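You operate a simulated robot arm through the tools that you are given. There is no shell and no other tool. Be economical: measure what you need, move in short steps, check, and stop when the job is done.

The job below is to be done with a simulated two-armed robot. You get a single attempt, and the scene is never put back.

JOB
Pack both jars from the mat and swap the carton's label for the printed size.
Fine: banded jar in cell one, printed jar in cell two, old label back in its rack slot, new label home in the holder. Set down upright: jar with the orange band, packed jar with the white cap.

It is judged by the outcome, as a careful person would: the job done as asked, and still so three seconds after it is handed in. It fails if anything else is knocked over, pushed out of place, dropped, spilled or broken. Lids that push on must go on centred and level and be pressed home; caps that screw on are set level and turned clockwise until they are tight.

ROBOT AND FRAMES
Two 7-joint arms with fingered hands on one trunk, hanging from a carriage that runs on a rail from [0.843, 0.002] to [-1.137, -0.003] (x, y) and turns from -12.2 to -0.192 rad about z. Base frame: it is fixed where the carriage stands at the start and does not move with it; the origin is on the floor, on the carriage's upright axis, x ahead of it, y to its left, z up. Readings come in m, rad, newtons and seconds.
The left shoulder is at the start at [0.04, 0.177, 1.253], the right one opposite. With the tool pointing down near the work surface each hand reaches from about 0.1 to 0.84 m from the robot's upright axis, wherever it stands, measured 20 degrees to its own side. Places, roughly: cell one of the jar carton [0.7, 0, 0.9]; cell two of the jar carton [0.7, -0.1, 0.9]; jar with the green band (8x8x11 cm) [1, 0.7, 0.9]; jar with the orange band (8x8x11 cm) [0.7, 0.3, 0.9]; label holder of the jar carton [0.6, -0.1, 0.9]; label slot three [0.9, 0.1, 0.9]; packed jar with the black cap [0.75, -2.25, 0.75]; packed jar with the grey cap [0.75, -1.75, 0.75]; packed jar with the yellow cap [0.75, -1.25, 0.75]. Payload 4 kg a hand.
Tool frame (each hand has its own): the origin (TCP) lies between the finger pads and is the grasp point; the fingertips stand 0.03 m ahead of it; z points along the fingers, y is the line along which they close. The gripper opens to 0.104 m. The gripper's body begins 0.035 m behind the TCP. The gripper is a hand of 4 fingers: y runs from the thumb to the fingers, the wrist lies at [-0.015, -0.104, -0.178] in the tool frame, and closing takes about 1.5 s.
Orientation is that of the tool frame in the base frame, as a unit quaternion [w, x, y, z]. With the fingers straight down and the wrist toward the robot, the tool's x, y and z point along [0, 1, 0], [1, 0, 0] and [0, 0, -1] of the base frame.

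CONTROLS
- The arms move only by the tool nudge_tool. It takes "left_plan", "right_plan" or both (then of equal length, played together; a hand with none holds still); each is a list of rows, each a list of 2 entries, a list of its own where there are three numbers: the shift along the tool's x, y, z in cm, then the turn, a rotation vector about the tool's x, y, z in degrees. In form: [[[dx, dy, dz], [rx, ry, rz]], ...]. A call has 1 to 10 rows; each row is the pose to reach, as a shift and turn from the pose commanded when the call began, along the tool's axes at that moment. "left_gripper" and "right_gripper" are, for a hand that has rows, the finger opening in cm, from 0 to 10.4, set as the call begins (left out, the last holds). Rows are played at 5 a second. More than 0.05 m and 0.15 rad between two rows, or a gripper value outside its range, and nothing of the call is played. A pose out of reach is approached as far as the arm can. The call stops where the force on the tool passes 60 N (or 10 N more than at its start, if that is more) or the arm is blocked; 0.2 s more then pass. The fingers move at their own pace (about 0.153 m/s each) and stop on an object; they squeeze with about 22 N. The grip force told is the motor's: it shows also when the fingers shut on nothing. Time passes only in rows, and 0.2 s behind the last, so rows that repeat a pose let the fingers close. It gives the time, the measured TCP pose, the force on the tool (base axes), the opening and the grip force at its end, in the units of the frame above (readings bear some noise), with the torque about the TCP (base axes, N m) and any sound that the robot's microphone picked up.
- Cameras (640 x 400 px; columns grow to the right, rows downward): "scene" is now at [0.2402, 0.0055, 1.5494]; the picture's right is [0.08, -1.00, 0.00], its down [-0.69, -0.05, -0.72] and it looks along [0.72, 0.06, -0.69] (base axes); focal length 250 px, centre (320, 200). "left" rides on the left gripper at [-0.061, -0.092, -0.13] in its tool frame; the picture's right is [-0.81, -0.28, 0.52], its down [0.53, -0.71, 0.46] and it looks along [0.24, 0.64, 0.72] (tool axes); focal length 275 px, centre (320, 200). "right" rides on the right gripper at [0.061, -0.092, -0.13] in its tool frame; the picture's right is [-0.81, 0.28, -0.52], its down [-0.53, -0.71, 0.46] and it looks along [-0.24, 0.64, 0.72] (tool axes); focal length 275 px, centre (320, 200). There is no depth. A picture from a camera that has moved, and an enlarged one, comes with that camera's place and axes in the base frame and with its lens.
- camera(camera): a new picture of that camera. The clock stands still meanwhile.
- raise_lower(by): slides the trunk up (or, below 0, down) by that many m; the arms and the scene camera ride with it, the base frame stays. It gives what a move gives, with no picture.
- roll_base(legs): drives the robot by 1 to 6 legs, each [ahead, left, turn to the left] in m, m and rad, along the robot's own axes; the way and the turn of a leg run together, so that a leg with both is an arc; at most 1.5 m and 3.142 rad a leg. The arms and the cameras ride along, it lands a little off, and it stops where it bumps. It keeps to its track: a leg is cut to what the track allows. It gives what a move gives.
- hand_shape(shape, hand): the hand has 4 fingers and takes this shape, open, in about a second: jaw (thumb against the fingers, like two jaws); tri (thumb and two fingers); tip (a fingertip pinch); poke (one finger out to press); point (the index stretched); flat (the hand flat); cup (the hand cupped); fist (a fist). The gripper value then closes the fingers along that shape, each until it touches; the sizes above hold for jaw. It gives what a move gives, with no picture.
- pan_tilt(pan, tilt): turns the head with the scene camera to pan (to the left, within 1.501 rad either way) and tilt (down, from -0.506 to 1.204), counted from straight ahead of the robot. It gives what a move gives.
- zoom(camera, box): a new picture of the part [left, top, right, bottom] of that camera's present view, enlarged. The clock stands still meanwhile.
- finish_job(): hands the job in; it is judged then, once.

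Go step by step. Nothing tells you exact positions but the pictures and the camera data: compare them with the known pose of the tool, close in by small moves and look again before you grip or let go. The budget is 120 turns and 100 pictures, counting those below and the enlarged ones. Unless the task says otherwise, let go and move clear before handing in, and close with one line.

The tools are called by a JSON object that holds its "name" and its "arguments". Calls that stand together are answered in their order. nudge_tool: Moves the arms, as the interface text tells. Its arguments: {"type":"object","properties":{"left_plan":{"type":"array"},"left_gripper":{"type":"number"},"right_plan":{"type":"array"},"right_gripper":{"type":"number"}},"required":[]} The other tools are called the same way: raise_lower (by) slides the trunk up or down; hand_shape (shape, hand) gives the hand a shape; roll_base (legs) drives the base; pan_tilt (pan, tilt) turns the head that bears the scene camera; camera (camera) takes a picture; zoom (camera, box) takes an enlarged picture of a part of a camera's view; finish_job () hands the job in.

At the start:

```text
time_s: 0.0
left_eef_pos: [0.5741, 0.2671, 1.2537]
left_orientation: [0.0, 0.707, 0.707, 0.0]
left_contact_force: [0.3, 0.0, 0.2]
left_ft_torque: [0.04, -0.02, 0.01]
left_width: 0.1039
left_grip_force: 0.0
left_shape: jaw
right_eef_pos: [0.6143, -0.1673, 1.2739]
right_orientation: [0.001, 0.707, 0.707, 0.0]
right_contact_force: [0.1, -0.3, 0.3]
right_ft_torque: [-0.03, 0.0, -0.01]
right_width: 0.1036
right_grip_force: 0.0
right_shape: jaw
trunk travel left (down, up): [-0.375, 0.388]
robot x, y, heading: [0.0022, 0.0003, -0.001]
head pan, tilt: [0.079, 0.768]
```

scene: 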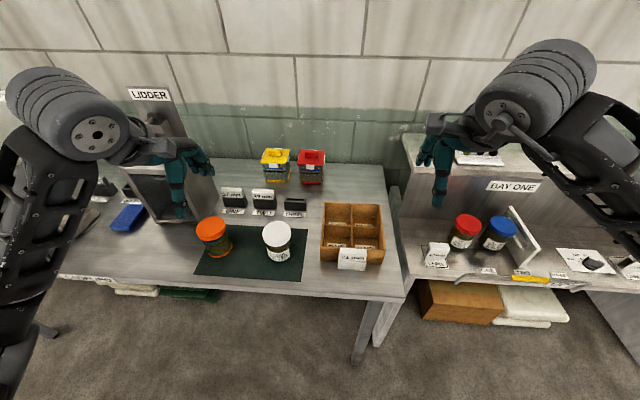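
right: 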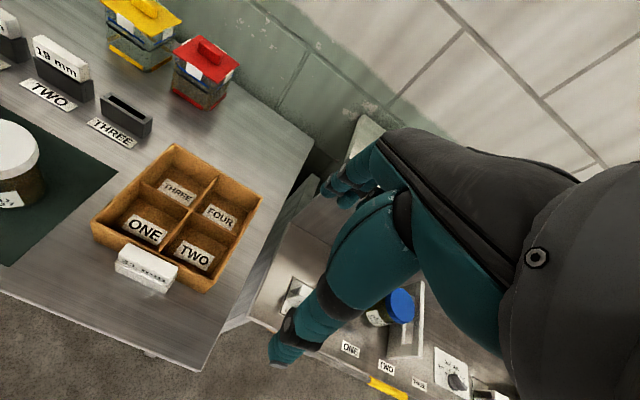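
left: 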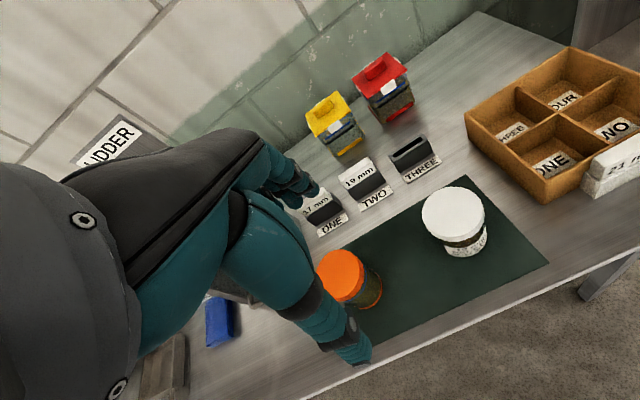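

I see the mat with an orange-banded jar and a white-capped printed jar, a label rack with three slots, and a four-cell carton with a label at its front. I'll zoom in to read the labels.

{"name": "zoom", "arguments": {"camera": "scene", "box": [190, 170, 400, 300]}}

{"name": "zoom", "arguments": {"camera": "left", "box": [290, 130, 560, 310]}}

{"name": "zoom", "arguments": {"camera": "right", "box": [0, 100, 270, 310]}}

```text
3.05 times, centred on (295, 235) of scene
camera zoom: at [0.2402, 0.0055, 1.5494], right [0.08, -1.0, 0.0], down [-0.69, -0.05, -0.72], along [0.72, 0.06, -0.69], focal length 760 px, centre (396, 93)
```

zoom: 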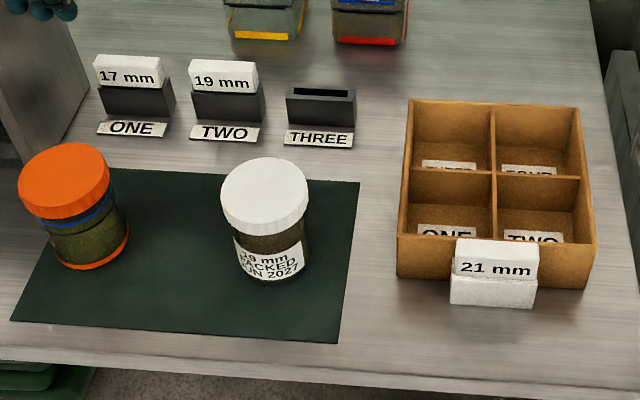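

```text
2.22 times, centred on (425, 220) of left
camera zoom: at [0.4818, 0.2054, 1.3818], right [-0.28, -0.81, -0.52], down [-0.71, 0.53, -0.46], along [0.64, 0.24, -0.72], focal length 612 px, centre (87, 156)
```

zoom: 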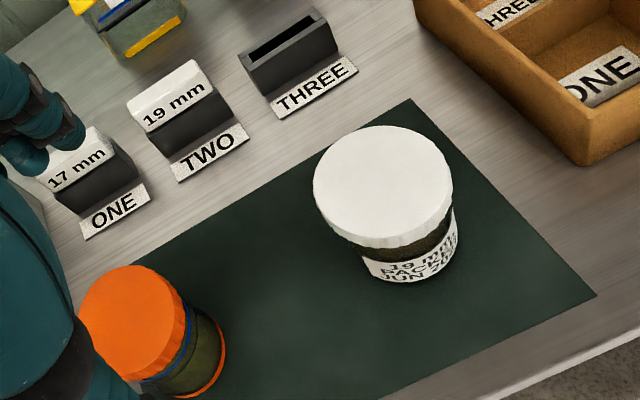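

```text
1.90 times, centred on (135, 205) of right
camera zoom: at [0.5228, -0.106, 1.4053], right [0.28, -0.81, 0.52], down [-0.71, -0.53, -0.46], along [0.64, -0.24, -0.72], focal length 524 px, centre (672, 190)
```

zoom: 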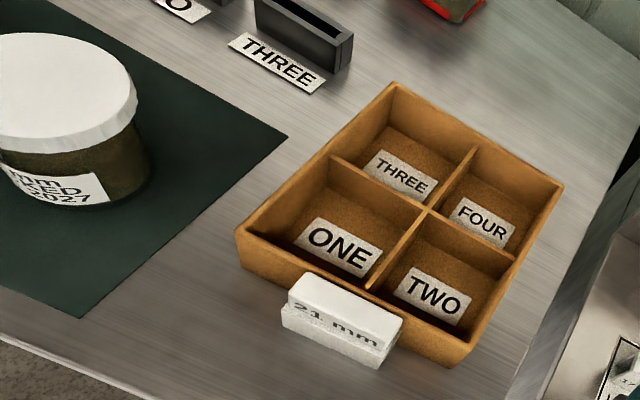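

The printed size reads 19 mm, so the 21 mm label goes to slot three and the 19 mm label from slot two goes in the holder. I'll bring both hands lower for closer views to measure positions.

{"name": "nudge_tool", "arguments": {"right_plan": [[[2, 0.5, 3.7], [0, 0, 0]], [[4, 1, 7.4], [0, 0, 0]], [[6, 1.6, 11.2], [0, 0, 0]], [[8, 2.1, 15], [0, 0, 0]], [[10, 2.6, 18.7], [0, 0, 0]], [[11.7, 3.1, 22], [0, 0, 0]], [[11.7, 3.1, 22], [0, 0, 0]]], "left_plan": [[[-1, 2, 2.5], [0, 0, 0]], [[-2, 4, 5], [0, 0, 0]], [[-3, 6, 7.5], [0, 0, 0]], [[-4, 8, 10], [0, 0, 0]], [[-5, 10, 12.5], [0, 0, 0]], [[-6.7, 12.6, 15], [0, 0, 0]], [[-6.7, 12.6, 15], [0, 0, 0]]]}}

{"name": "camera", "arguments": {"camera": "right"}}

{"name": "camera", "arguments": {"camera": "left"}}

{"name": "camera", "arguments": {"camera": "scene"}}

```text
time_s: 1.6
left_eef_pos: [0.6987, 0.1988, 1.0995]
left_orientation: [0.001, 0.707, 0.708, 0.001]
left_contact_force: [0.0, 0.5, -0.4]
left_ft_torque: [-0.02, 0.0, -0.01]
left_width: 0.1036
left_grip_force: 0.0
left_shape: jaw
right_eef_pos: [0.6452, -0.0488, 1.0556]
right_orientation: [0.0, 0.707, 0.707, -0.001]
right_contact_force: [-0.7, -0.1, 0.5]
right_ft_torque: [0.02, 0.01, 0.04]
right_width: 0.1035
right_grip_force: 0.0
right_shape: jaw
trunk travel left (down, up): [-0.375, 0.388]
robot x, y, heading: [-0.0022, 0.0023, 0.001]
head pan, tilt: [0.079, 0.768]
```

```text
93 pictures are left
camera right: at [0.5545, 0.0118, 1.1863], right [0.28, -0.81, 0.52], down [-0.71, -0.53, -0.46], along [0.64, -0.24, -0.72], focal length 275 px, centre (320, 200)
```

right: 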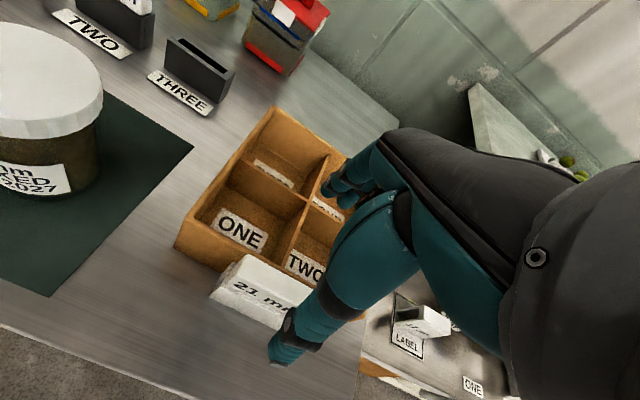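

```text
92 pictures are left
camera left: at [0.6084, 0.1374, 1.2288], right [-0.27, -0.81, -0.52], down [-0.71, 0.53, -0.46], along [0.64, 0.24, -0.72], focal length 275 px, centre (320, 200)
```

left: 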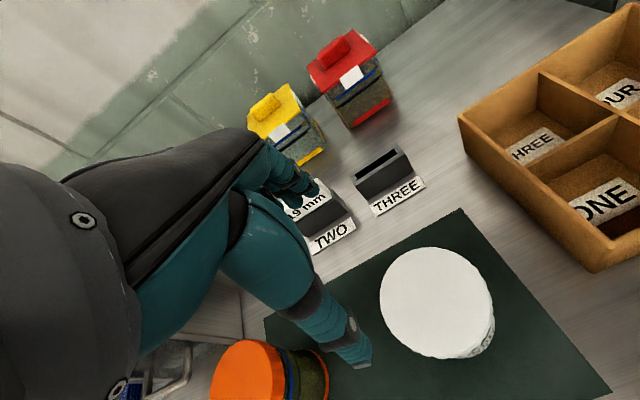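

```text
91 pictures are left
camera scene: at [0.2401, 0.0056, 1.5494], right [0.08, -1.0, 0.0], down [-0.69, -0.05, -0.72], along [0.72, 0.06, -0.69], focal length 250 px, centre (320, 200)
```

scene: 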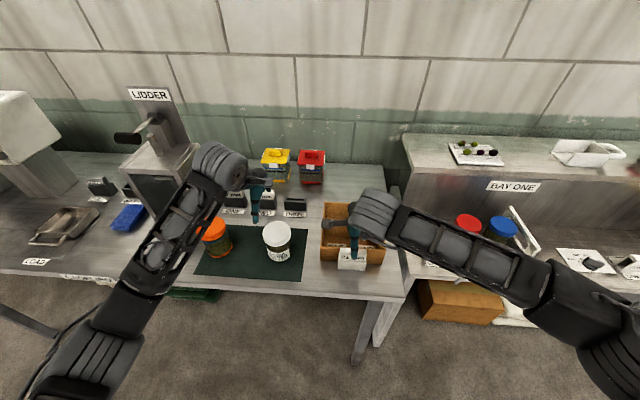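

Close enough to measure: I'll zoom in on slot three from both hands, and on the holder and rack labels.

{"name": "zoom", "arguments": {"camera": "right", "box": [140, 0, 268, 120]}}

{"name": "zoom", "arguments": {"camera": "left", "box": [270, 130, 440, 260]}}

{"name": "zoom", "arguments": {"camera": "right", "box": [170, 180, 340, 350]}}

{"name": "zoom", "arguments": {"camera": "scene", "box": [190, 170, 400, 300]}}

```text
3.33 times, centred on (204, 60) of right
camera zoom: at [0.5545, 0.0118, 1.1863], right [0.28, -0.81, 0.52], down [-0.71, -0.53, -0.46], along [0.64, -0.24, -0.72], focal length 918 px, centre (707, 667)
```

zoom: 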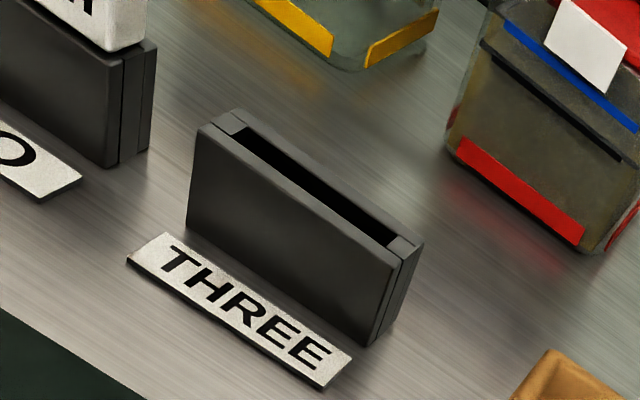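

```text
3.08 times, centred on (355, 195) of left
camera zoom: at [0.6084, 0.1374, 1.2288], right [-0.27, -0.81, -0.52], down [-0.71, 0.53, -0.46], along [0.64, 0.24, -0.72], focal length 847 px, centre (212, 215)
```

zoom: 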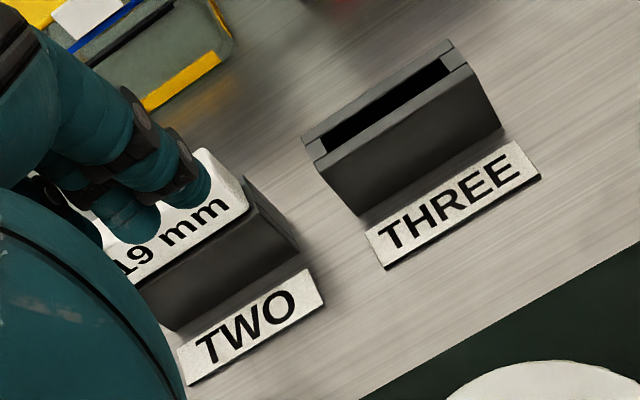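

```text
2.35 times, centred on (255, 265) of right
camera zoom: at [0.5545, 0.0118, 1.1863], right [0.28, -0.81, 0.52], down [-0.71, -0.53, -0.46], along [0.64, -0.24, -0.72], focal length 648 px, centre (473, 47)
```

zoom: 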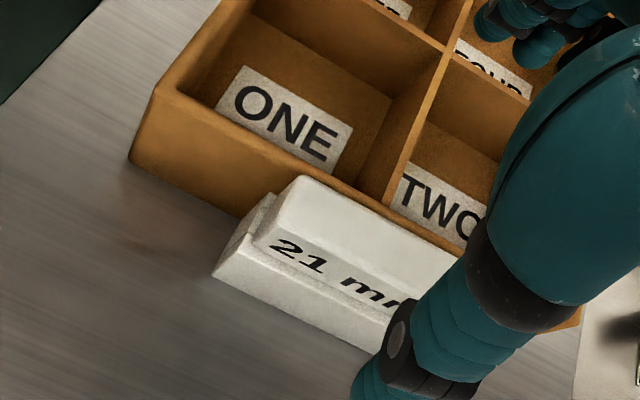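

```text
3.05 times, centred on (295, 235) of scene
camera zoom: at [0.2401, 0.0056, 1.5494], right [0.08, -1.0, 0.0], down [-0.69, -0.05, -0.72], along [0.72, 0.06, -0.69], focal length 760 px, centre (396, 93)
```

zoom: 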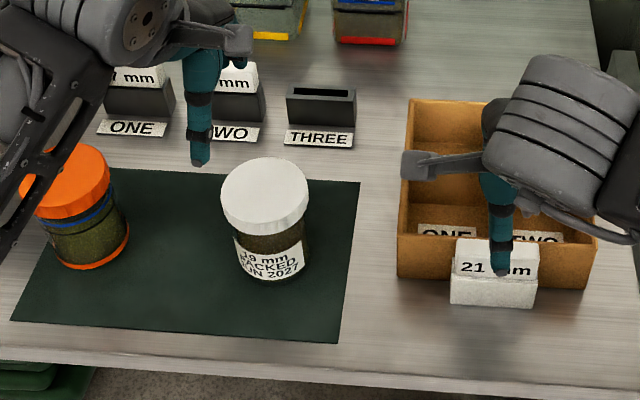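

Slot three's opening is at about (0.853, 0.138, top 0.954), the table is near z 0.90, and the 21 mm label is about (0.650, -0.057, top 0.962). The rack is at the edge of reach, so I'll pull the hands back and roll the carriage 0.2 m ahead.

{"name": "nudge_tool", "arguments": {"right_plan": [[[0, -2, -4], [0, 0, 0]], [[0, -6, -6], [0, 0, 0]], [[0, -10, -6], [0, 0, 0]], [[0, -14, -6], [0, 0, 0]], [[0, -18, -6], [0, 0, 0]]], "left_plan": [[[0, -4, -2], [0, 0, 0]], [[0, -8, -2], [0, 0, 0]], [[0, -12, -2], [0, 0, 0]], [[0, -16, -2], [0, 0, 0]], [[0, -18, -2], [0, 0, 0]]]}}

{"name": "roll_base", "arguments": {"legs": [[0.2, 0, 0]]}}

{"name": "camera", "arguments": {"camera": "right"}}

{"name": "camera", "arguments": {"camera": "scene"}}

```text
time_s: 2.8
left_eef_pos: [0.5187, 0.2013, 1.1232]
left_orientation: [-0.001, 0.707, 0.707, -0.001]
left_contact_force: [-0.3, 0.0, 0.0]
left_ft_torque: [0.01, 0.02, 0.02]
left_width: 0.1038
left_grip_force: 0.1
left_shape: jaw
right_eef_pos: [0.4622, -0.0501, 1.1132]
right_orientation: [0.0, 0.708, 0.707, 0.0]
right_contact_force: [0.1, -0.5, 0.0]
right_ft_torque: [0.01, -0.02, -0.03]
right_width: 0.1039
right_grip_force: 0.0
right_shape: jaw
trunk travel left (down, up): [-0.375, 0.388]
robot x, y, heading: [-0.0018, 0.001, -0.003]
head pan, tilt: [0.079, 0.768]
```

```text
time_s: 4.4
left_eef_pos: [0.7194, 0.2031, 1.1238]
left_orientation: [0.0, 0.706, 0.708, 0.0]
left_contact_force: [0.0, 0.0, 0.5]
left_ft_torque: [0.0, -0.03, 0.0]
left_width: 0.1034
left_grip_force: 0.0
left_shape: jaw
right_eef_pos: [0.6644, -0.0463, 1.1136]
right_orientation: [0.001, 0.706, 0.708, 0.0]
right_contact_force: [0.6, 0.1, -0.3]
right_ft_torque: [0.01, 0.03, -0.02]
right_width: 0.1037
right_grip_force: 0.1
right_shape: jaw
trunk travel left (down, up): [-0.375, 0.388]
robot x, y, heading: [0.1972, -0.0002, 0.001]
head pan, tilt: [0.079, 0.768]
```

```text
86 pictures are left
camera right: at [0.5728, 0.0133, 1.2452], right [0.28, -0.81, 0.52], down [-0.71, -0.54, -0.46], along [0.65, -0.24, -0.72], focal length 275 px, centre (320, 200)
```

right: 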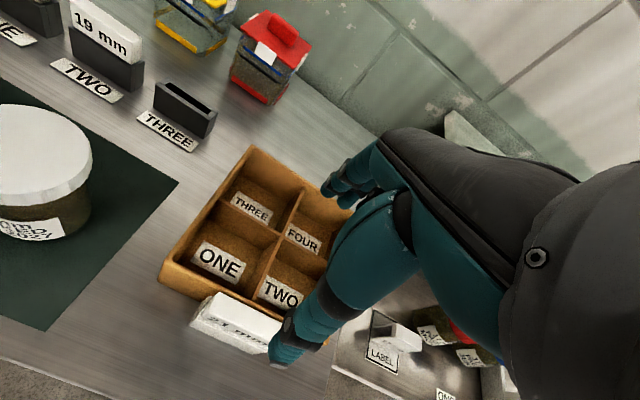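

```text
85 pictures are left
camera scene: at [0.4398, 0.0068, 1.5495], right [0.08, -1.0, 0.0], down [-0.69, -0.06, -0.72], along [0.72, 0.06, -0.69], focal length 250 px, centre (320, 200)
```

scene: 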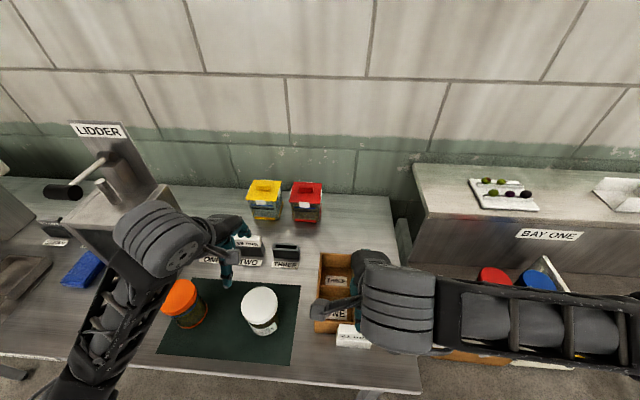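

Both hands and the base moved cleanly. Next I lower the right hand to hover just over the 21 mm label with a partly closed gripper.

{"name": "nudge_tool", "arguments": {"right_plan": [[[-0.5, -0.7, 3], [0, 0, 0]], [[-1.0, -1.4, 7], [0, 0, 0]], [[-1.0, -1.4, 9], [0, 0, 0]], [[-1.0, -1.4, 9], [0, 0, 0]]], "right_gripper": 5}}

{"name": "pan_tilt", "arguments": {"pan": 0.0, "tilt": 1.1}}

{"name": "zoom", "arguments": {"camera": "right", "box": [160, 140, 400, 380]}}

{"name": "camera", "arguments": {"camera": "scene"}}

```text
time_s: 5.4
left_eef_pos: [0.7176, 0.2026, 1.1236]
left_orientation: [0.0, 0.706, 0.708, 0.0]
left_contact_force: [-0.1, 1.0, -0.1]
left_ft_torque: [-0.01, -0.01, 0.02]
left_width: 0.1037
left_grip_force: 0.1
left_shape: jaw
right_eef_pos: [0.648, -0.0556, 1.0237]
right_orientation: [0.0, 0.706, 0.708, -0.001]
right_contact_force: [0.8, -0.1, 0.1]
right_ft_torque: [0.01, 0.0, -0.02]
right_width: 0.0505
right_grip_force: 0.0
right_shape: jaw
trunk travel left (down, up): [-0.375, 0.388]
robot x, y, heading: [0.2004, -0.0009, 0.002]
head pan, tilt: [0.079, 0.768]
```

```text
time_s: 6.2
left_eef_pos: [0.7179, 0.2027, 1.1242]
left_orientation: [0.0, 0.706, 0.709, 0.0]
left_contact_force: [0.6, -0.2, 0.2]
left_ft_torque: [-0.02, -0.01, 0.0]
left_width: 0.1036
left_grip_force: 0.1
left_shape: jaw
right_eef_pos: [0.6492, -0.0569, 1.0236]
right_orientation: [0.0, 0.706, 0.708, 0.0]
right_contact_force: [0.3, -0.3, 0.1]
right_ft_torque: [0.01, -0.03, -0.02]
right_width: 0.0504
right_grip_force: 0.0
right_shape: jaw
trunk travel left (down, up): [-0.375, 0.388]
robot x, y, heading: [0.1988, -0.0006, 0.002]
head pan, tilt: [0.0, 1.1]
```

```text
1.67 times, centred on (280, 260) of right
camera zoom: at [0.5576, 0.0036, 1.1554], right [0.28, -0.81, 0.52], down [-0.71, -0.54, -0.46], along [0.65, -0.24, -0.72], focal length 459 px, centre (387, 100)
```

zoom: 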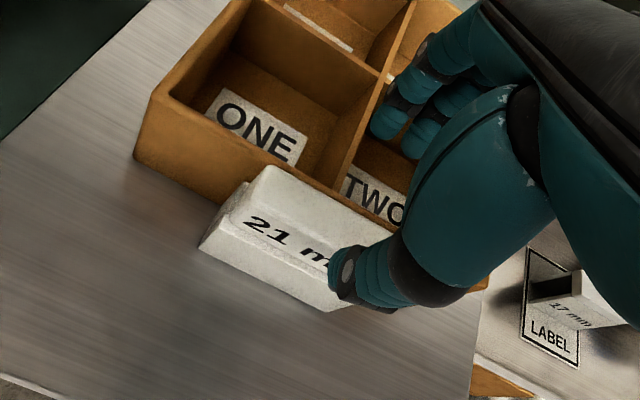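

```text
83 pictures are left
camera scene: at [0.4207, 0.0004, 1.5251], right [0.0, -1.0, 0.0], down [-0.89, 0.0, -0.45], along [0.45, 0.0, -0.89], focal length 250 px, centre (320, 200)
```

scene: 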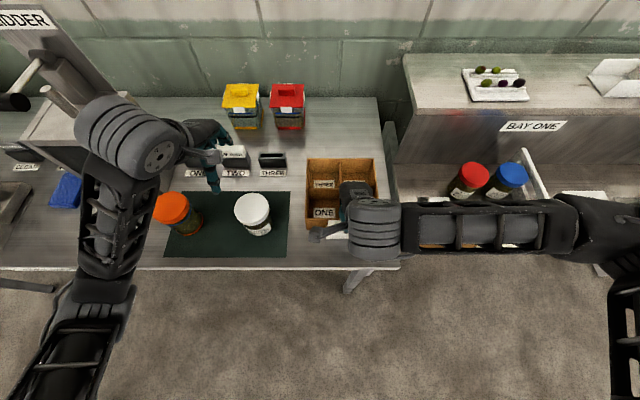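

The thumb and fingers straddle the 21 mm label as planned, with the fingers over the carton's front cells. I descend so the tips sit just above the carton wall, then close.

{"name": "nudge_tool", "arguments": {"right_plan": [[[0, 0.1, 2], [0, 0, 0]], [[0, 0.1, 4.1], [0, 0, 0]], [[0, 0.1, 4.1], [0, 0, 0]]]}}

{"name": "zoom", "arguments": {"camera": "right", "box": [160, 140, 400, 380]}}

{"name": "zoom", "arguments": {"camera": "scene", "box": [280, 140, 420, 260]}}

```text
time_s: 7.0
left_eef_pos: [0.7205, 0.2029, 1.1242]
left_orientation: [0.001, 0.706, 0.708, 0.0]
left_contact_force: [0.4, -0.6, 0.2]
left_ft_torque: [0.03, 0.0, -0.03]
left_width: 0.1036
left_grip_force: 0.0
left_shape: jaw
right_eef_pos: [0.6563, -0.0554, 0.9882]
right_orientation: [0.004, 0.706, 0.708, 0.007]
right_contact_force: [0.6, -1.4, 39.5]
right_ft_torque: [0.12, -1.13, -0.04]
right_width: 0.0497
right_grip_force: 0.1
right_shape: jaw
trunk travel left (down, up): [-0.375, 0.388]
robot x, y, heading: [0.2016, 0.0024, 0.006]
head pan, tilt: [0.0, 1.1]
```

```text
1.67 times, centred on (280, 260) of right
camera zoom: at [0.5634, 0.0043, 1.1186], right [0.27, -0.81, 0.52], down [-0.7, -0.53, -0.47], along [0.66, -0.24, -0.72], focal length 459 px, centre (387, 100)
```

zoom: 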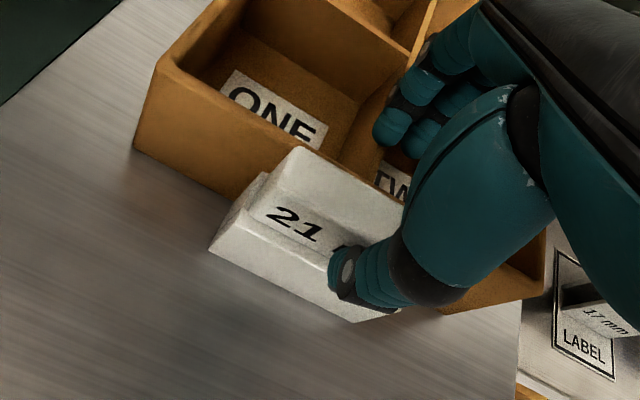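

```text
3.33 times, centred on (350, 200) of scene
camera zoom: at [0.4221, 0.0, 1.5262], right [0.0, -1.0, 0.0], down [-0.89, 0.0, -0.46], along [0.46, 0.0, -0.89], focal length 832 px, centre (220, 200)
```

zoom: 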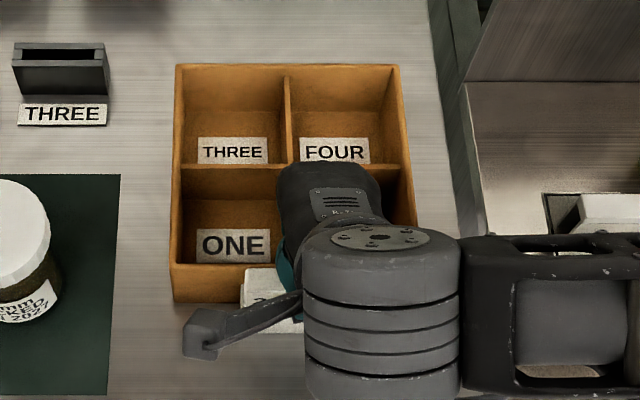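

Contact shows about 40 N upward roughly 3 cm ahead of the TCP: the far fingers are resting on the carton divider. I back off, narrow the opening, and check the tips.

{"name": "nudge_tool", "arguments": {"right_plan": [[[0, 0, -2], [0, 0, 0]], [[0, 0, -2.5], [0, 0, 0]], [[0, 0, -2.5], [0, 0, 0]], [[0, 0, -2.5], [0, 0, 0]]], "right_gripper": 3}}

{"name": "zoom", "arguments": {"camera": "right", "box": [220, 140, 400, 320]}}

```text
time_s: 8.0
left_eef_pos: [0.718, 0.2033, 1.1241]
left_orientation: [0.0, 0.707, 0.708, 0.0]
left_contact_force: [0.2, -0.5, 0.1]
left_ft_torque: [-0.01, -0.03, 0.0]
left_width: 0.1035
left_grip_force: 0.0
left_shape: jaw
right_eef_pos: [0.6509, -0.0568, 1.0073]
right_orientation: [-0.001, 0.706, 0.708, -0.001]
right_contact_force: [0.3, 0.3, 0.6]
right_ft_torque: [0.0, -0.02, 0.0]
right_width: 0.0304
right_grip_force: 0.0
right_shape: jaw
trunk travel left (down, up): [-0.375, 0.388]
robot x, y, heading: [0.2003, 0.002, 0.007]
head pan, tilt: [0.0, 1.1]
```

```text
2.22 times, centred on (310, 230) of right
camera zoom: at [0.5595, 0.0037, 1.139], right [0.28, -0.81, 0.52], down [-0.71, -0.54, -0.45], along [0.64, -0.24, -0.73], focal length 612 px, centre (342, 133)
```

zoom: 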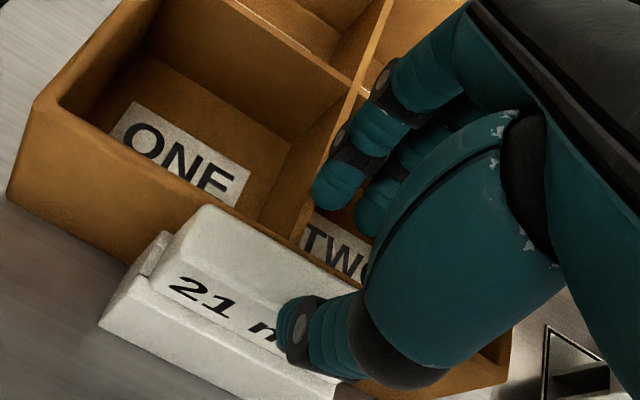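

The tips now straddle the label with a 3 cm opening. I descend to just above the earlier contact height and close.

{"name": "nudge_tool", "arguments": {"right_plan": [[[0, 0, 1.0], [0, 0, 0]], [[0, 0, 1.5], [0, 0, 0]], [[0, 0, 1.5], [0, 0, 0]]]}}

{"name": "zoom", "arguments": {"camera": "right", "box": [220, 140, 400, 320]}}

```text
time_s: 8.8
left_eef_pos: [0.7189, 0.2028, 1.1223]
left_orientation: [0.0, 0.706, 0.708, 0.0]
left_contact_force: [0.6, -0.7, 0.9]
left_ft_torque: [-0.01, -0.02, 0.01]
left_width: 0.1037
left_grip_force: 0.0
left_shape: jaw
right_eef_pos: [0.6506, -0.0575, 0.9921]
right_orientation: [0.0, 0.706, 0.708, 0.0]
right_contact_force: [-1.1, 0.0, 1.3]
right_ft_torque: [0.01, 0.03, 0.03]
right_width: 0.0307
right_grip_force: 0.1
right_shape: jaw
trunk travel left (down, up): [-0.375, 0.388]
robot x, y, heading: [0.1992, 0.0003, 0.003]
head pan, tilt: [0.0, 1.1]
```

```text
2.22 times, centred on (310, 230) of right
camera zoom: at [0.5595, 0.0032, 1.1238], right [0.28, -0.81, 0.52], down [-0.71, -0.54, -0.45], along [0.65, -0.24, -0.72], focal length 612 px, centre (342, 133)
```

zoom: 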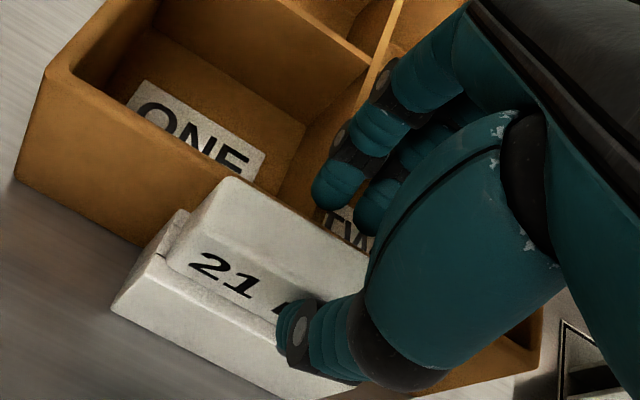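

No contact at this height. I go 2 mm lower and close on the label.

{"name": "nudge_tool", "arguments": {"right_plan": [[[0, 0, 0.2], [0, 0, 0]], [[0, 0, 0.2], [0, 0, 0]], [[0, 0, 0.2], [0, 0, 0]], [[0, 0, 0.2], [0, 0, 0]], [[0, 0, 0.2], [0, 0, 0]], [[0, 0, 0.2], [0, 0, 0]]], "right_gripper": 0}}

{"name": "zoom", "arguments": {"camera": "right", "box": [220, 140, 400, 320]}}

```text
time_s: 10.2
left_eef_pos: [0.7197, 0.2025, 1.1228]
left_orientation: [0.0, 0.705, 0.709, 0.001]
left_contact_force: [-0.4, -0.3, 0.5]
left_ft_torque: [-0.05, 0.01, 0.04]
left_width: 0.1037
left_grip_force: 0.0
left_shape: jaw
right_eef_pos: [0.6516, -0.0569, 0.991]
right_orientation: [0.0, 0.706, 0.708, 0.0]
right_contact_force: [-0.4, 1.3, 8.2]
right_ft_torque: [-0.05, 0.04, 0.08]
right_width: 0.0222
right_grip_force: 21.8
right_shape: jaw
trunk travel left (down, up): [-0.375, 0.388]
robot x, y, heading: [0.1998, 0.0024, 0.003]
head pan, tilt: [0.0, 1.1]
```

```text
2.22 times, centred on (310, 230) of right
camera zoom: at [0.5599, 0.0032, 1.1224], right [0.28, -0.81, 0.52], down [-0.71, -0.54, -0.46], along [0.65, -0.24, -0.72], focal length 612 px, centre (342, 133)
```

zoom: 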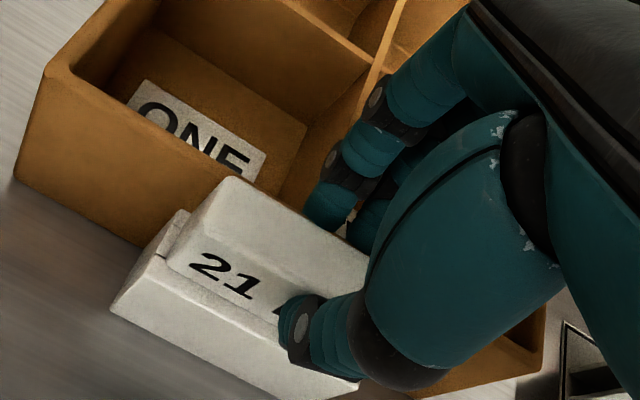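

The grip holds at 2.2 cm with 22 N, so the label is between the fingers. I lift slowly and look.

{"name": "nudge_tool", "arguments": {"right_plan": [[[0, 0, -1], [0, 0, 0]], [[0, 0, -2], [0, 0, 0]], [[0, 0, -4], [0, 0, 0]], [[0, 0, -6], [0, 0, 0]], [[0, 0, -9], [0, 0, 0]], [[0, 0, -9], [0, 0, 0]]]}}

{"name": "camera", "arguments": {"camera": "right"}}

{"name": "zoom", "arguments": {"camera": "left", "box": [270, 60, 640, 300]}}

```text
time_s: 11.6
left_eef_pos: [0.7176, 0.2029, 1.1229]
left_orientation: [0.001, 0.706, 0.708, 0.0]
left_contact_force: [0.8, 0.7, -0.5]
left_ft_torque: [0.01, 0.0, 0.01]
left_width: 0.1037
left_grip_force: 0.1
left_shape: jaw
right_eef_pos: [0.6496, -0.0592, 1.0806]
right_orientation: [0.0, 0.706, 0.709, 0.0]
right_contact_force: [0.0, -0.2, -2.4]
right_ft_torque: [-0.02, 0.14, -0.01]
right_width: 0.0221
right_grip_force: 22.1
right_shape: jaw
trunk travel left (down, up): [-0.375, 0.388]
robot x, y, heading: [0.2017, -0.0, 0.003]
head pan, tilt: [0.0, 1.1]
```

```text
77 pictures are left
camera right: at [0.5586, 0.0019, 1.2117], right [0.28, -0.81, 0.52], down [-0.71, -0.54, -0.45], along [0.65, -0.24, -0.73], focal length 275 px, centre (320, 200)
```

right: 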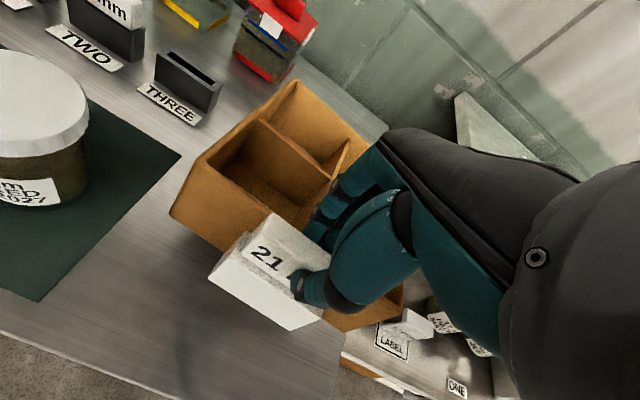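

```text
1.67 times, centred on (455, 180) of left
camera zoom: at [0.6262, 0.1414, 1.2521], right [-0.27, -0.81, -0.52], down [-0.72, 0.53, -0.46], along [0.64, 0.25, -0.72], focal length 459 px, centre (95, 233)
```

zoom: 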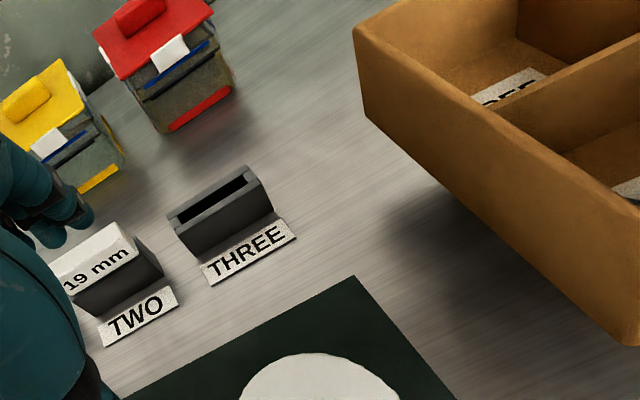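

The whole carton came up: the fingers hold the label together with the carton's front wall. I set it straight back down where it stood.

{"name": "nudge_tool", "arguments": {"right_plan": [[[0, 0, 3], [0, 0, 0]], [[0, 0, 5], [0, 0, 0]], [[0, 0, 6.5], [0, 0, 0]], [[0, 0, 7.5], [0, 0, 0]], [[0, 0, 8.2], [0, 0, 0]], [[0, 0, 8.7], [0, 0, 0]], [[0, 0, 9.0], [0, 0, 0]], [[0, 0, 9.0], [0, 0, 0]]]}}

{"name": "zoom", "arguments": {"camera": "left", "box": [270, 60, 640, 300]}}

{"name": "zoom", "arguments": {"camera": "right", "box": [220, 140, 400, 320]}}

```text
time_s: 13.4
left_eef_pos: [0.7178, 0.2032, 1.124]
left_orientation: [0.0, 0.706, 0.708, 0.0]
left_contact_force: [0.2, 0.3, -0.3]
left_ft_torque: [0.0, 0.02, 0.02]
left_width: 0.1034
left_grip_force: 0.0
left_shape: jaw
right_eef_pos: [0.6519, -0.0572, 0.9912]
right_orientation: [0.0, 0.705, 0.709, 0.002]
right_contact_force: [-1.9, 0.7, 12.4]
right_ft_torque: [-0.23, -0.05, 0.05]
right_width: 0.022
right_grip_force: 21.8
right_shape: jaw
trunk travel left (down, up): [-0.375, 0.388]
robot x, y, heading: [0.1986, -0.0016, 0.002]
head pan, tilt: [0.0, 1.1]
```

```text
1.67 times, centred on (455, 180) of left
camera zoom: at [0.6267, 0.1413, 1.2525], right [-0.27, -0.81, -0.52], down [-0.72, 0.53, -0.46], along [0.64, 0.25, -0.72], focal length 459 px, centre (95, 233)
```

zoom: 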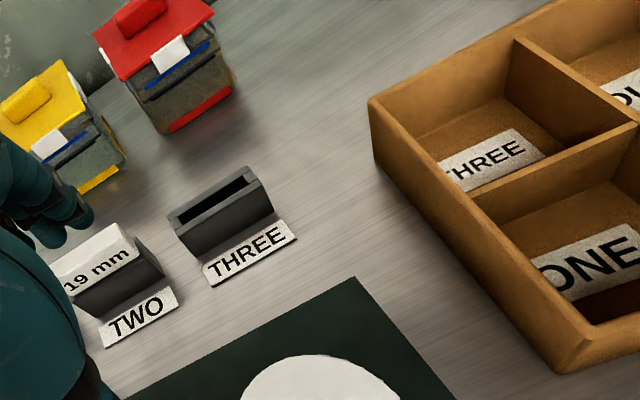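

```text
2.22 times, centred on (310, 230) of right
camera zoom: at [0.5592, 0.003, 1.1235], right [0.28, -0.81, 0.52], down [-0.71, -0.54, -0.46], along [0.65, -0.24, -0.72], focal length 612 px, centre (342, 133)
```

zoom: 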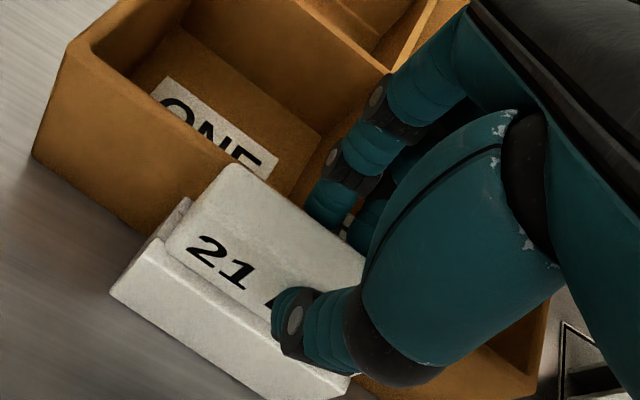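

The carton is back on the table. I open the fingers a little and rise clear to check it.

{"name": "nudge_tool", "arguments": {"right_plan": [[[0, 0, 0], [0, 0, 0]], [[0, 0, 0], [0, 0, 0]], [[0, 0, -1], [0, 0, 0]], [[0, 0, -4], [0, 0, 0]], [[0, -3, -8], [0, 0, 0]], [[0, -6, -11], [0, 0, 0]], [[0, -9, -12], [0, 0, 0]], [[0, -9, -12], [0, 0, 0]]], "right_gripper": 3.4}}

{"name": "camera", "arguments": {"camera": "right"}}

{"name": "zoom", "arguments": {"camera": "scene", "box": [280, 140, 420, 260]}}

```text
time_s: 15.2
left_eef_pos: [0.7174, 0.2027, 1.1238]
left_orientation: [0.0, 0.706, 0.708, 0.0]
left_contact_force: [-0.5, -0.9, -0.3]
left_ft_torque: [-0.01, -0.03, -0.01]
left_width: 0.1035
left_grip_force: 0.1
left_shape: jaw
right_eef_pos: [0.5601, -0.0585, 1.1105]
right_orientation: [0.0, 0.706, 0.708, 0.0]
right_contact_force: [-0.2, -0.1, 0.6]
right_ft_torque: [-0.02, 0.01, 0.01]
right_width: 0.034
right_grip_force: 0.0
right_shape: jaw
trunk travel left (down, up): [-0.375, 0.388]
robot x, y, heading: [0.1972, -0.0037, 0.001]
head pan, tilt: [0.0, 1.1]
```

```text
73 pictures are left
camera right: at [0.4692, 0.002, 1.2424], right [0.28, -0.81, 0.52], down [-0.71, -0.54, -0.46], along [0.65, -0.24, -0.72], focal length 275 px, centre (320, 200)
```

right: 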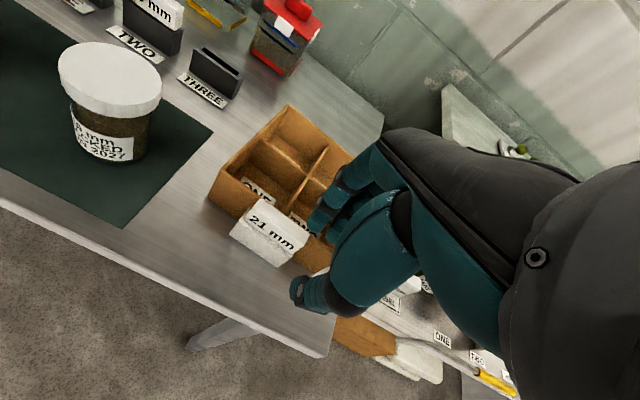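

```text
3.33 times, centred on (350, 200) of scene
camera zoom: at [0.4208, 0.0004, 1.5251], right [0.0, -1.0, 0.0], down [-0.89, 0.0, -0.45], along [0.45, 0.0, -0.89], focal length 832 px, centre (220, 200)
```

zoom: 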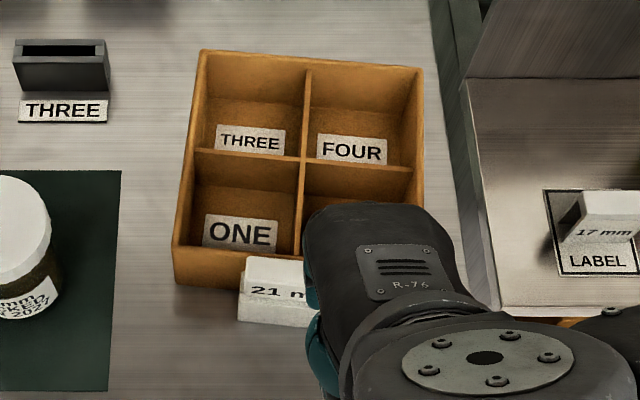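

The carton has swung about 4–5° and shifted a centimetre or two, which I must correct. First a closer look at the label and the wall.

{"name": "zoom", "arguments": {"camera": "right", "box": [200, 100, 360, 280]}}

{"name": "nudge_tool", "arguments": {"right_plan": [[[-4, 0, -1], [0, 0, 0]], [[-8, 0, -2], [0, 0, 0]], [[-12, 0, -2], [0, 0, 0]], [[-16, 0, -2], [0, 0, 0]], [[-16, 0, -2], [0, 0, 0]]]}}

{"name": "zoom", "arguments": {"camera": "scene", "box": [280, 140, 420, 260]}}

```text
2.22 times, centred on (280, 190) of right
camera zoom: at [0.4692, 0.002, 1.2424], right [0.28, -0.81, 0.52], down [-0.71, -0.54, -0.46], along [0.65, -0.24, -0.72], focal length 612 px, centre (409, 222)
```

zoom: 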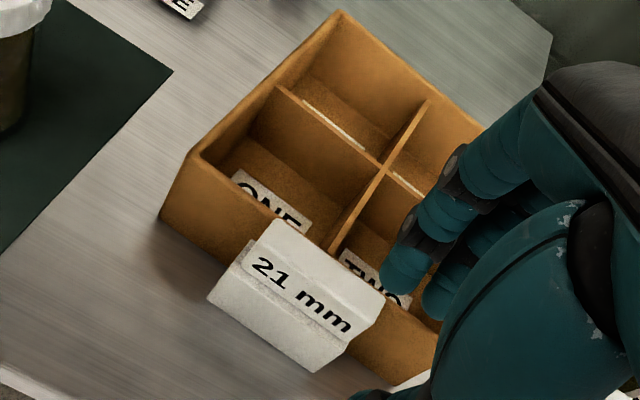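

```text
time_s: 16.4
left_eef_pos: [0.7186, 0.2027, 1.1238]
left_orientation: [0.0, 0.706, 0.709, -0.001]
left_contact_force: [-0.4, -0.4, 0.8]
left_ft_torque: [0.0, 0.03, 0.01]
left_width: 0.104
left_grip_force: 0.0
left_shape: jaw
right_eef_pos: [0.606, -0.2164, 1.1406]
right_orientation: [-0.001, 0.705, 0.709, -0.001]
right_contact_force: [0.3, 0.5, 0.4]
right_ft_torque: [-0.02, 0.0, -0.03]
right_width: 0.0342
right_grip_force: 0.1
right_shape: jaw
right hand out of reach, approached as far as the arm can: row 1, 2, 3, 4, 5
trunk travel left (down, up): [-0.375, 0.388]
robot x, y, heading: [0.2003, -0.0012, 0.004]
head pan, tilt: [0.0, 1.1]
```

```text
3.33 times, centred on (350, 200) of scene
camera zoom: at [0.4209, 0.0006, 1.5251], right [0.0, -1.0, 0.0], down [-0.89, 0.0, -0.45], along [0.45, 0.0, -0.89], focal length 832 px, centre (220, 200)
```

zoom: 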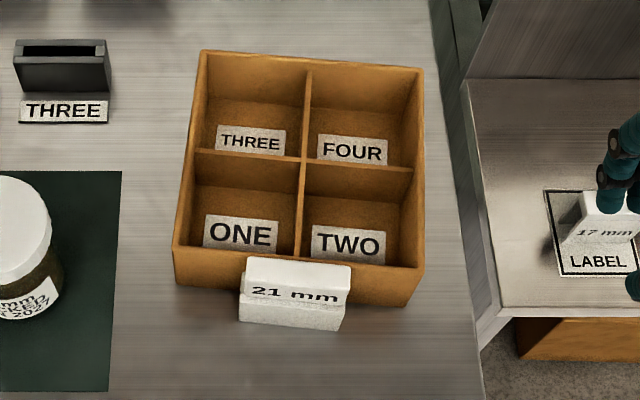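

The label's own head is about 2.2 cm thick and sits tightly, so the light carton must be held down while pulling. I'll have the right hand grip the carton's right wall from the side (wrist turned outwards), square the carton up with it, and do the labels with the left hand.

{"name": "nudge_tool", "arguments": {"right_plan": [[[0.6, 1.5, 0], [0, 0, -8.4]], [[1.3, 3.1, 0], [0, 0, -16.8]], [[1.9, 4.6, 0], [0, 0, -25.2]], [[2.6, 6.2, 0], [0, 0, -33.6]], [[3.2, 7.7, 0], [0, 0, -42]], [[3.9, 9.3, 0], [0, 0, -50.4]], [[4.5, 10.8, 1], [0, 0, -58.8]], [[5.2, 12.4, 2], [0, 0, -67.2]], [[5.8, 13.9, 3], [0, 0, -75.6]], [[6.5, 15.4, 3], [0, 0, -84]]], "right_gripper": 4}}

{"name": "camera", "arguments": {"camera": "right"}}

{"name": "zoom", "arguments": {"camera": "scene", "box": [280, 140, 420, 260]}}

```text
time_s: 18.6
left_eef_pos: [0.7217, 0.2035, 1.1239]
left_orientation: [0.001, 0.706, 0.708, 0.002]
left_contact_force: [0.3, 0.5, 0.0]
left_ft_torque: [-0.01, 0.07, -0.01]
left_width: 0.1039
left_grip_force: 0.1
left_shape: jaw
right_eef_pos: [0.6268, -0.0925, 1.1714]
right_orientation: [0.039, 0.224, 0.973, -0.033]
right_contact_force: [0.5, -0.3, 0.7]
right_ft_torque: [-0.06, 0.05, 0.02]
right_width: 0.0401
right_grip_force: 0.0
right_shape: jaw
right hand out of reach, approached as far as the arm can: row 6, 7, 8, 9, 10
trunk travel left (down, up): [-0.375, 0.388]
robot x, y, heading: [0.2003, -0.0002, 0.003]
head pan, tilt: [0.0, 1.1]
```

```text
69 pictures are left
camera right: at [0.5243, -0.138, 1.3007], right [0.81, -0.06, 0.58], down [0.19, -0.91, -0.37], along [0.55, 0.41, -0.73], focal length 275 px, centre (320, 200)
```

right: 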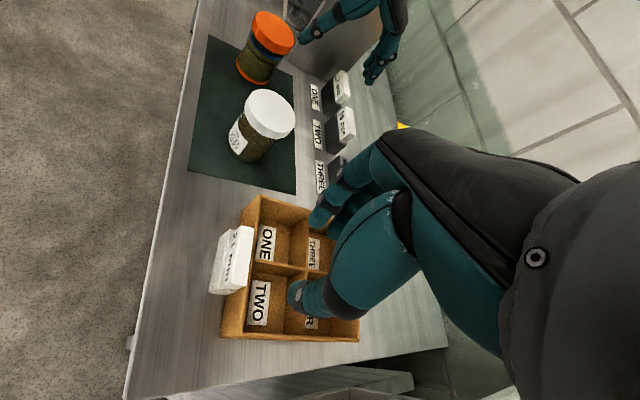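

```text
3.33 times, centred on (350, 200) of scene
camera zoom: at [0.4225, 0.0009, 1.5256], right [0.0, -1.0, 0.0], down [-0.89, 0.0, -0.46], along [0.46, 0.0, -0.89], focal length 832 px, centre (220, 200)
```

zoom: 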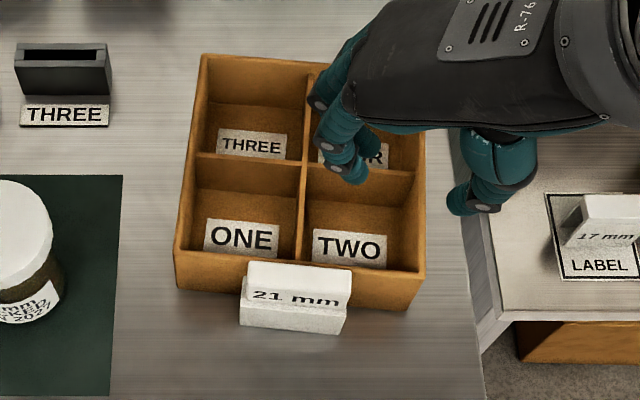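

With the wrist turned out the right arm runs out of reach, so I bring it back clear. Then I'll test with the left hand whether the label comes free when gripped higher, lifting only a few millimetres.

{"name": "nudge_tool", "arguments": {"right_plan": [[[1, -1.1, -0.5], [0, 0, 8.4]], [[2.1, -2.2, -1], [0, 0, 16.8]], [[3.1, -3.3, -1.5], [0, 0, 25.2]], [[4.2, -4.4, -2], [0, 0, 33.6]], [[5.2, -5.5, -2.5], [0, 0, 42]], [[6.2, -6.6, -3], [0, 0, 50.4]], [[7.3, -7.7, -3.5], [0, 0, 58.8]], [[8.3, -8.8, -4], [0, 0, 67.2]], [[9.4, -9.8, -4.5], [0, 0, 75.6]], [[10.4, -10.9, -5], [0, 0, 84]]]}}

{"name": "camera", "arguments": {"camera": "scene"}}

```text
time_s: 20.8
left_eef_pos: [0.7171, 0.2029, 1.1233]
left_orientation: [0.0, 0.706, 0.708, 0.0]
left_contact_force: [0.2, -0.6, -0.6]
left_ft_torque: [-0.03, -0.02, -0.02]
left_width: 0.1038
left_grip_force: 0.2
left_shape: jaw
right_eef_pos: [0.4999, -0.1178, 1.2388]
right_orientation: [0.051, 0.819, 0.572, 0.001]
right_contact_force: [0.3, -0.1, 0.2]
right_ft_torque: [0.02, 0.02, -0.02]
right_width: 0.0402
right_grip_force: 0.0
right_shape: jaw
right hand out of reach, approached as far as the arm can: row 5, 6, 7, 8, 9, 10
trunk travel left (down, up): [-0.375, 0.388]
robot x, y, heading: [0.1972, 0.0027, 0.008]
head pan, tilt: [0.0, 1.1]
```

```text
67 pictures are left
camera scene: at [0.4206, 0.0003, 1.525], right [0.0, -1.0, 0.0], down [-0.89, 0.0, -0.45], along [0.45, 0.0, -0.89], focal length 250 px, centre (320, 200)
```

scene: 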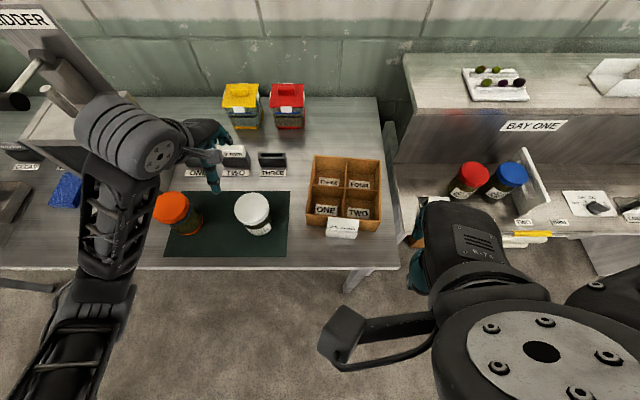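

The right arm's command resets to where it actually got to, so I can steer it again. I'll bring it back over the label, aligned with the carton's present -6° yaw.

{"name": "nudge_tool", "arguments": {"right_plan": [[[1.7, 1.4, 3], [0.6, 0.5, -2]], [[3.4, 2.8, 6], [1.3, 1.1, -4]], [[5.1, 4.2, 9], [1.9, 1.6, -6]], [[6.8, 5.6, 12.1], [2.5, 2.2, -8]], [[8.5, 7.0, 15.1], [3.2, 2.7, -10]], [[10.2, 8.5, 18.2], [3.8, 3.3, -12]], [[11.85, 9.86, 21.2], [4.4, 3.8, -14.1]], [[11.85, 9.86, 21.2], [4.4, 3.8, -14.1]]], "right_gripper": 4}}

{"name": "camera", "arguments": {"camera": "right"}}

```text
time_s: 22.6
left_eef_pos: [0.7188, 0.2032, 1.1238]
left_orientation: [-0.001, 0.706, 0.708, 0.0]
left_contact_force: [0.5, -0.1, 0.4]
left_ft_torque: [0.0, 0.01, 0.0]
left_width: 0.1037
left_grip_force: 0.0
left_shape: jaw
right_eef_pos: [0.6502, -0.0601, 1.0305]
right_orientation: [0.001, 0.742, 0.67, 0.001]
right_contact_force: [-0.2, 0.0, 0.4]
right_ft_torque: [0.03, 0.03, 0.0]
right_width: 0.0402
right_grip_force: 0.0
right_shape: jaw
trunk travel left (down, up): [-0.375, 0.388]
robot x, y, heading: [0.2022, -0.0051, 0.003]
head pan, tilt: [0.0, 1.1]
```

```text
66 pictures are left
camera right: at [0.5649, 0.0097, 1.1621], right [0.19, -0.83, 0.52], down [-0.76, -0.46, -0.46], along [0.62, -0.31, -0.72], focal length 275 px, centre (320, 200)
```

right: 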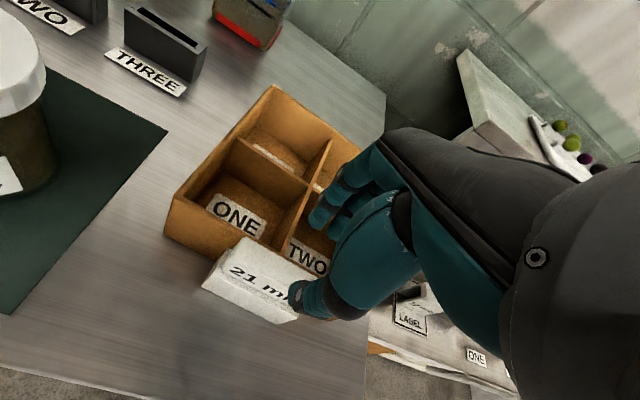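

Aligned above the label again. I descend to 1.001 (1 cm higher than before) and close.

{"name": "nudge_tool", "arguments": {"right_plan": [[[0, -0.3, 1.5], [0, 0, 0]], [[0, -0.3, 2.9], [0, 0, 0]], [[0, -0.3, 2.9], [0, 0, 0]]]}}

{"name": "nudge_tool", "arguments": {"right_plan": [[[0, 0, 0], [0, 0, 0]], [[0, 0, 0], [0, 0, 0]], [[0, 0, 0], [0, 0, 0]], [[0, 0, 0], [0, 0, 0]], [[0, 0, 0], [0, 0, 0]], [[0, 0, 0], [0, 0, 0]], [[0, 0, 0], [0, 0, 0]]], "right_gripper": 0}}

{"name": "zoom", "arguments": {"camera": "right", "box": [220, 140, 400, 320]}}

```text
time_s: 23.4
left_eef_pos: [0.7184, 0.2024, 1.123]
left_orientation: [0.0, 0.706, 0.708, 0.0]
left_contact_force: [-0.1, -0.2, 0.3]
left_ft_torque: [-0.02, -0.01, -0.03]
left_width: 0.1038
left_grip_force: 0.0
left_shape: jaw
right_eef_pos: [0.6451, -0.0591, 1.0016]
right_orientation: [0.001, 0.742, 0.67, 0.001]
right_contact_force: [0.1, -0.5, 0.0]
right_ft_torque: [-0.05, -0.02, 0.0]
right_width: 0.04
right_grip_force: 0.1
right_shape: jaw
trunk travel left (down, up): [-0.375, 0.388]
robot x, y, heading: [0.2021, 0.0027, 0.005]
head pan, tilt: [0.0, 1.1]
```

```text
time_s: 25.0
left_eef_pos: [0.7176, 0.2024, 1.1238]
left_orientation: [0.0, 0.706, 0.708, 0.0]
left_contact_force: [0.4, -0.7, 0.8]
left_ft_torque: [0.03, -0.01, 0.0]
left_width: 0.1037
left_grip_force: 0.0
left_shape: jaw
right_eef_pos: [0.6453, -0.0586, 1.0024]
right_orientation: [0.0, 0.742, 0.671, 0.0]
right_contact_force: [-2.1, -0.7, 6.0]
right_ft_torque: [-0.07, 0.07, 0.07]
right_width: 0.0143
right_grip_force: 21.7
right_shape: jaw
trunk travel left (down, up): [-0.375, 0.388]
robot x, y, heading: [0.2004, -0.0004, 0.001]
head pan, tilt: [0.0, 1.1]
```

```text
2.22 times, centred on (310, 230) of right
camera zoom: at [0.5608, 0.0114, 1.1332], right [0.19, -0.83, 0.52], down [-0.76, -0.46, -0.46], along [0.62, -0.31, -0.72], focal length 612 px, centre (342, 133)
```

zoom: 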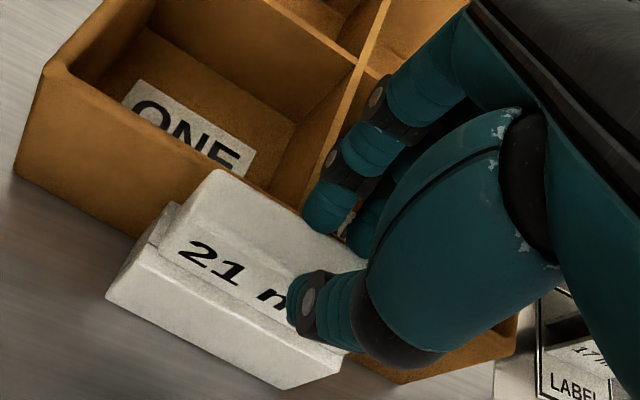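

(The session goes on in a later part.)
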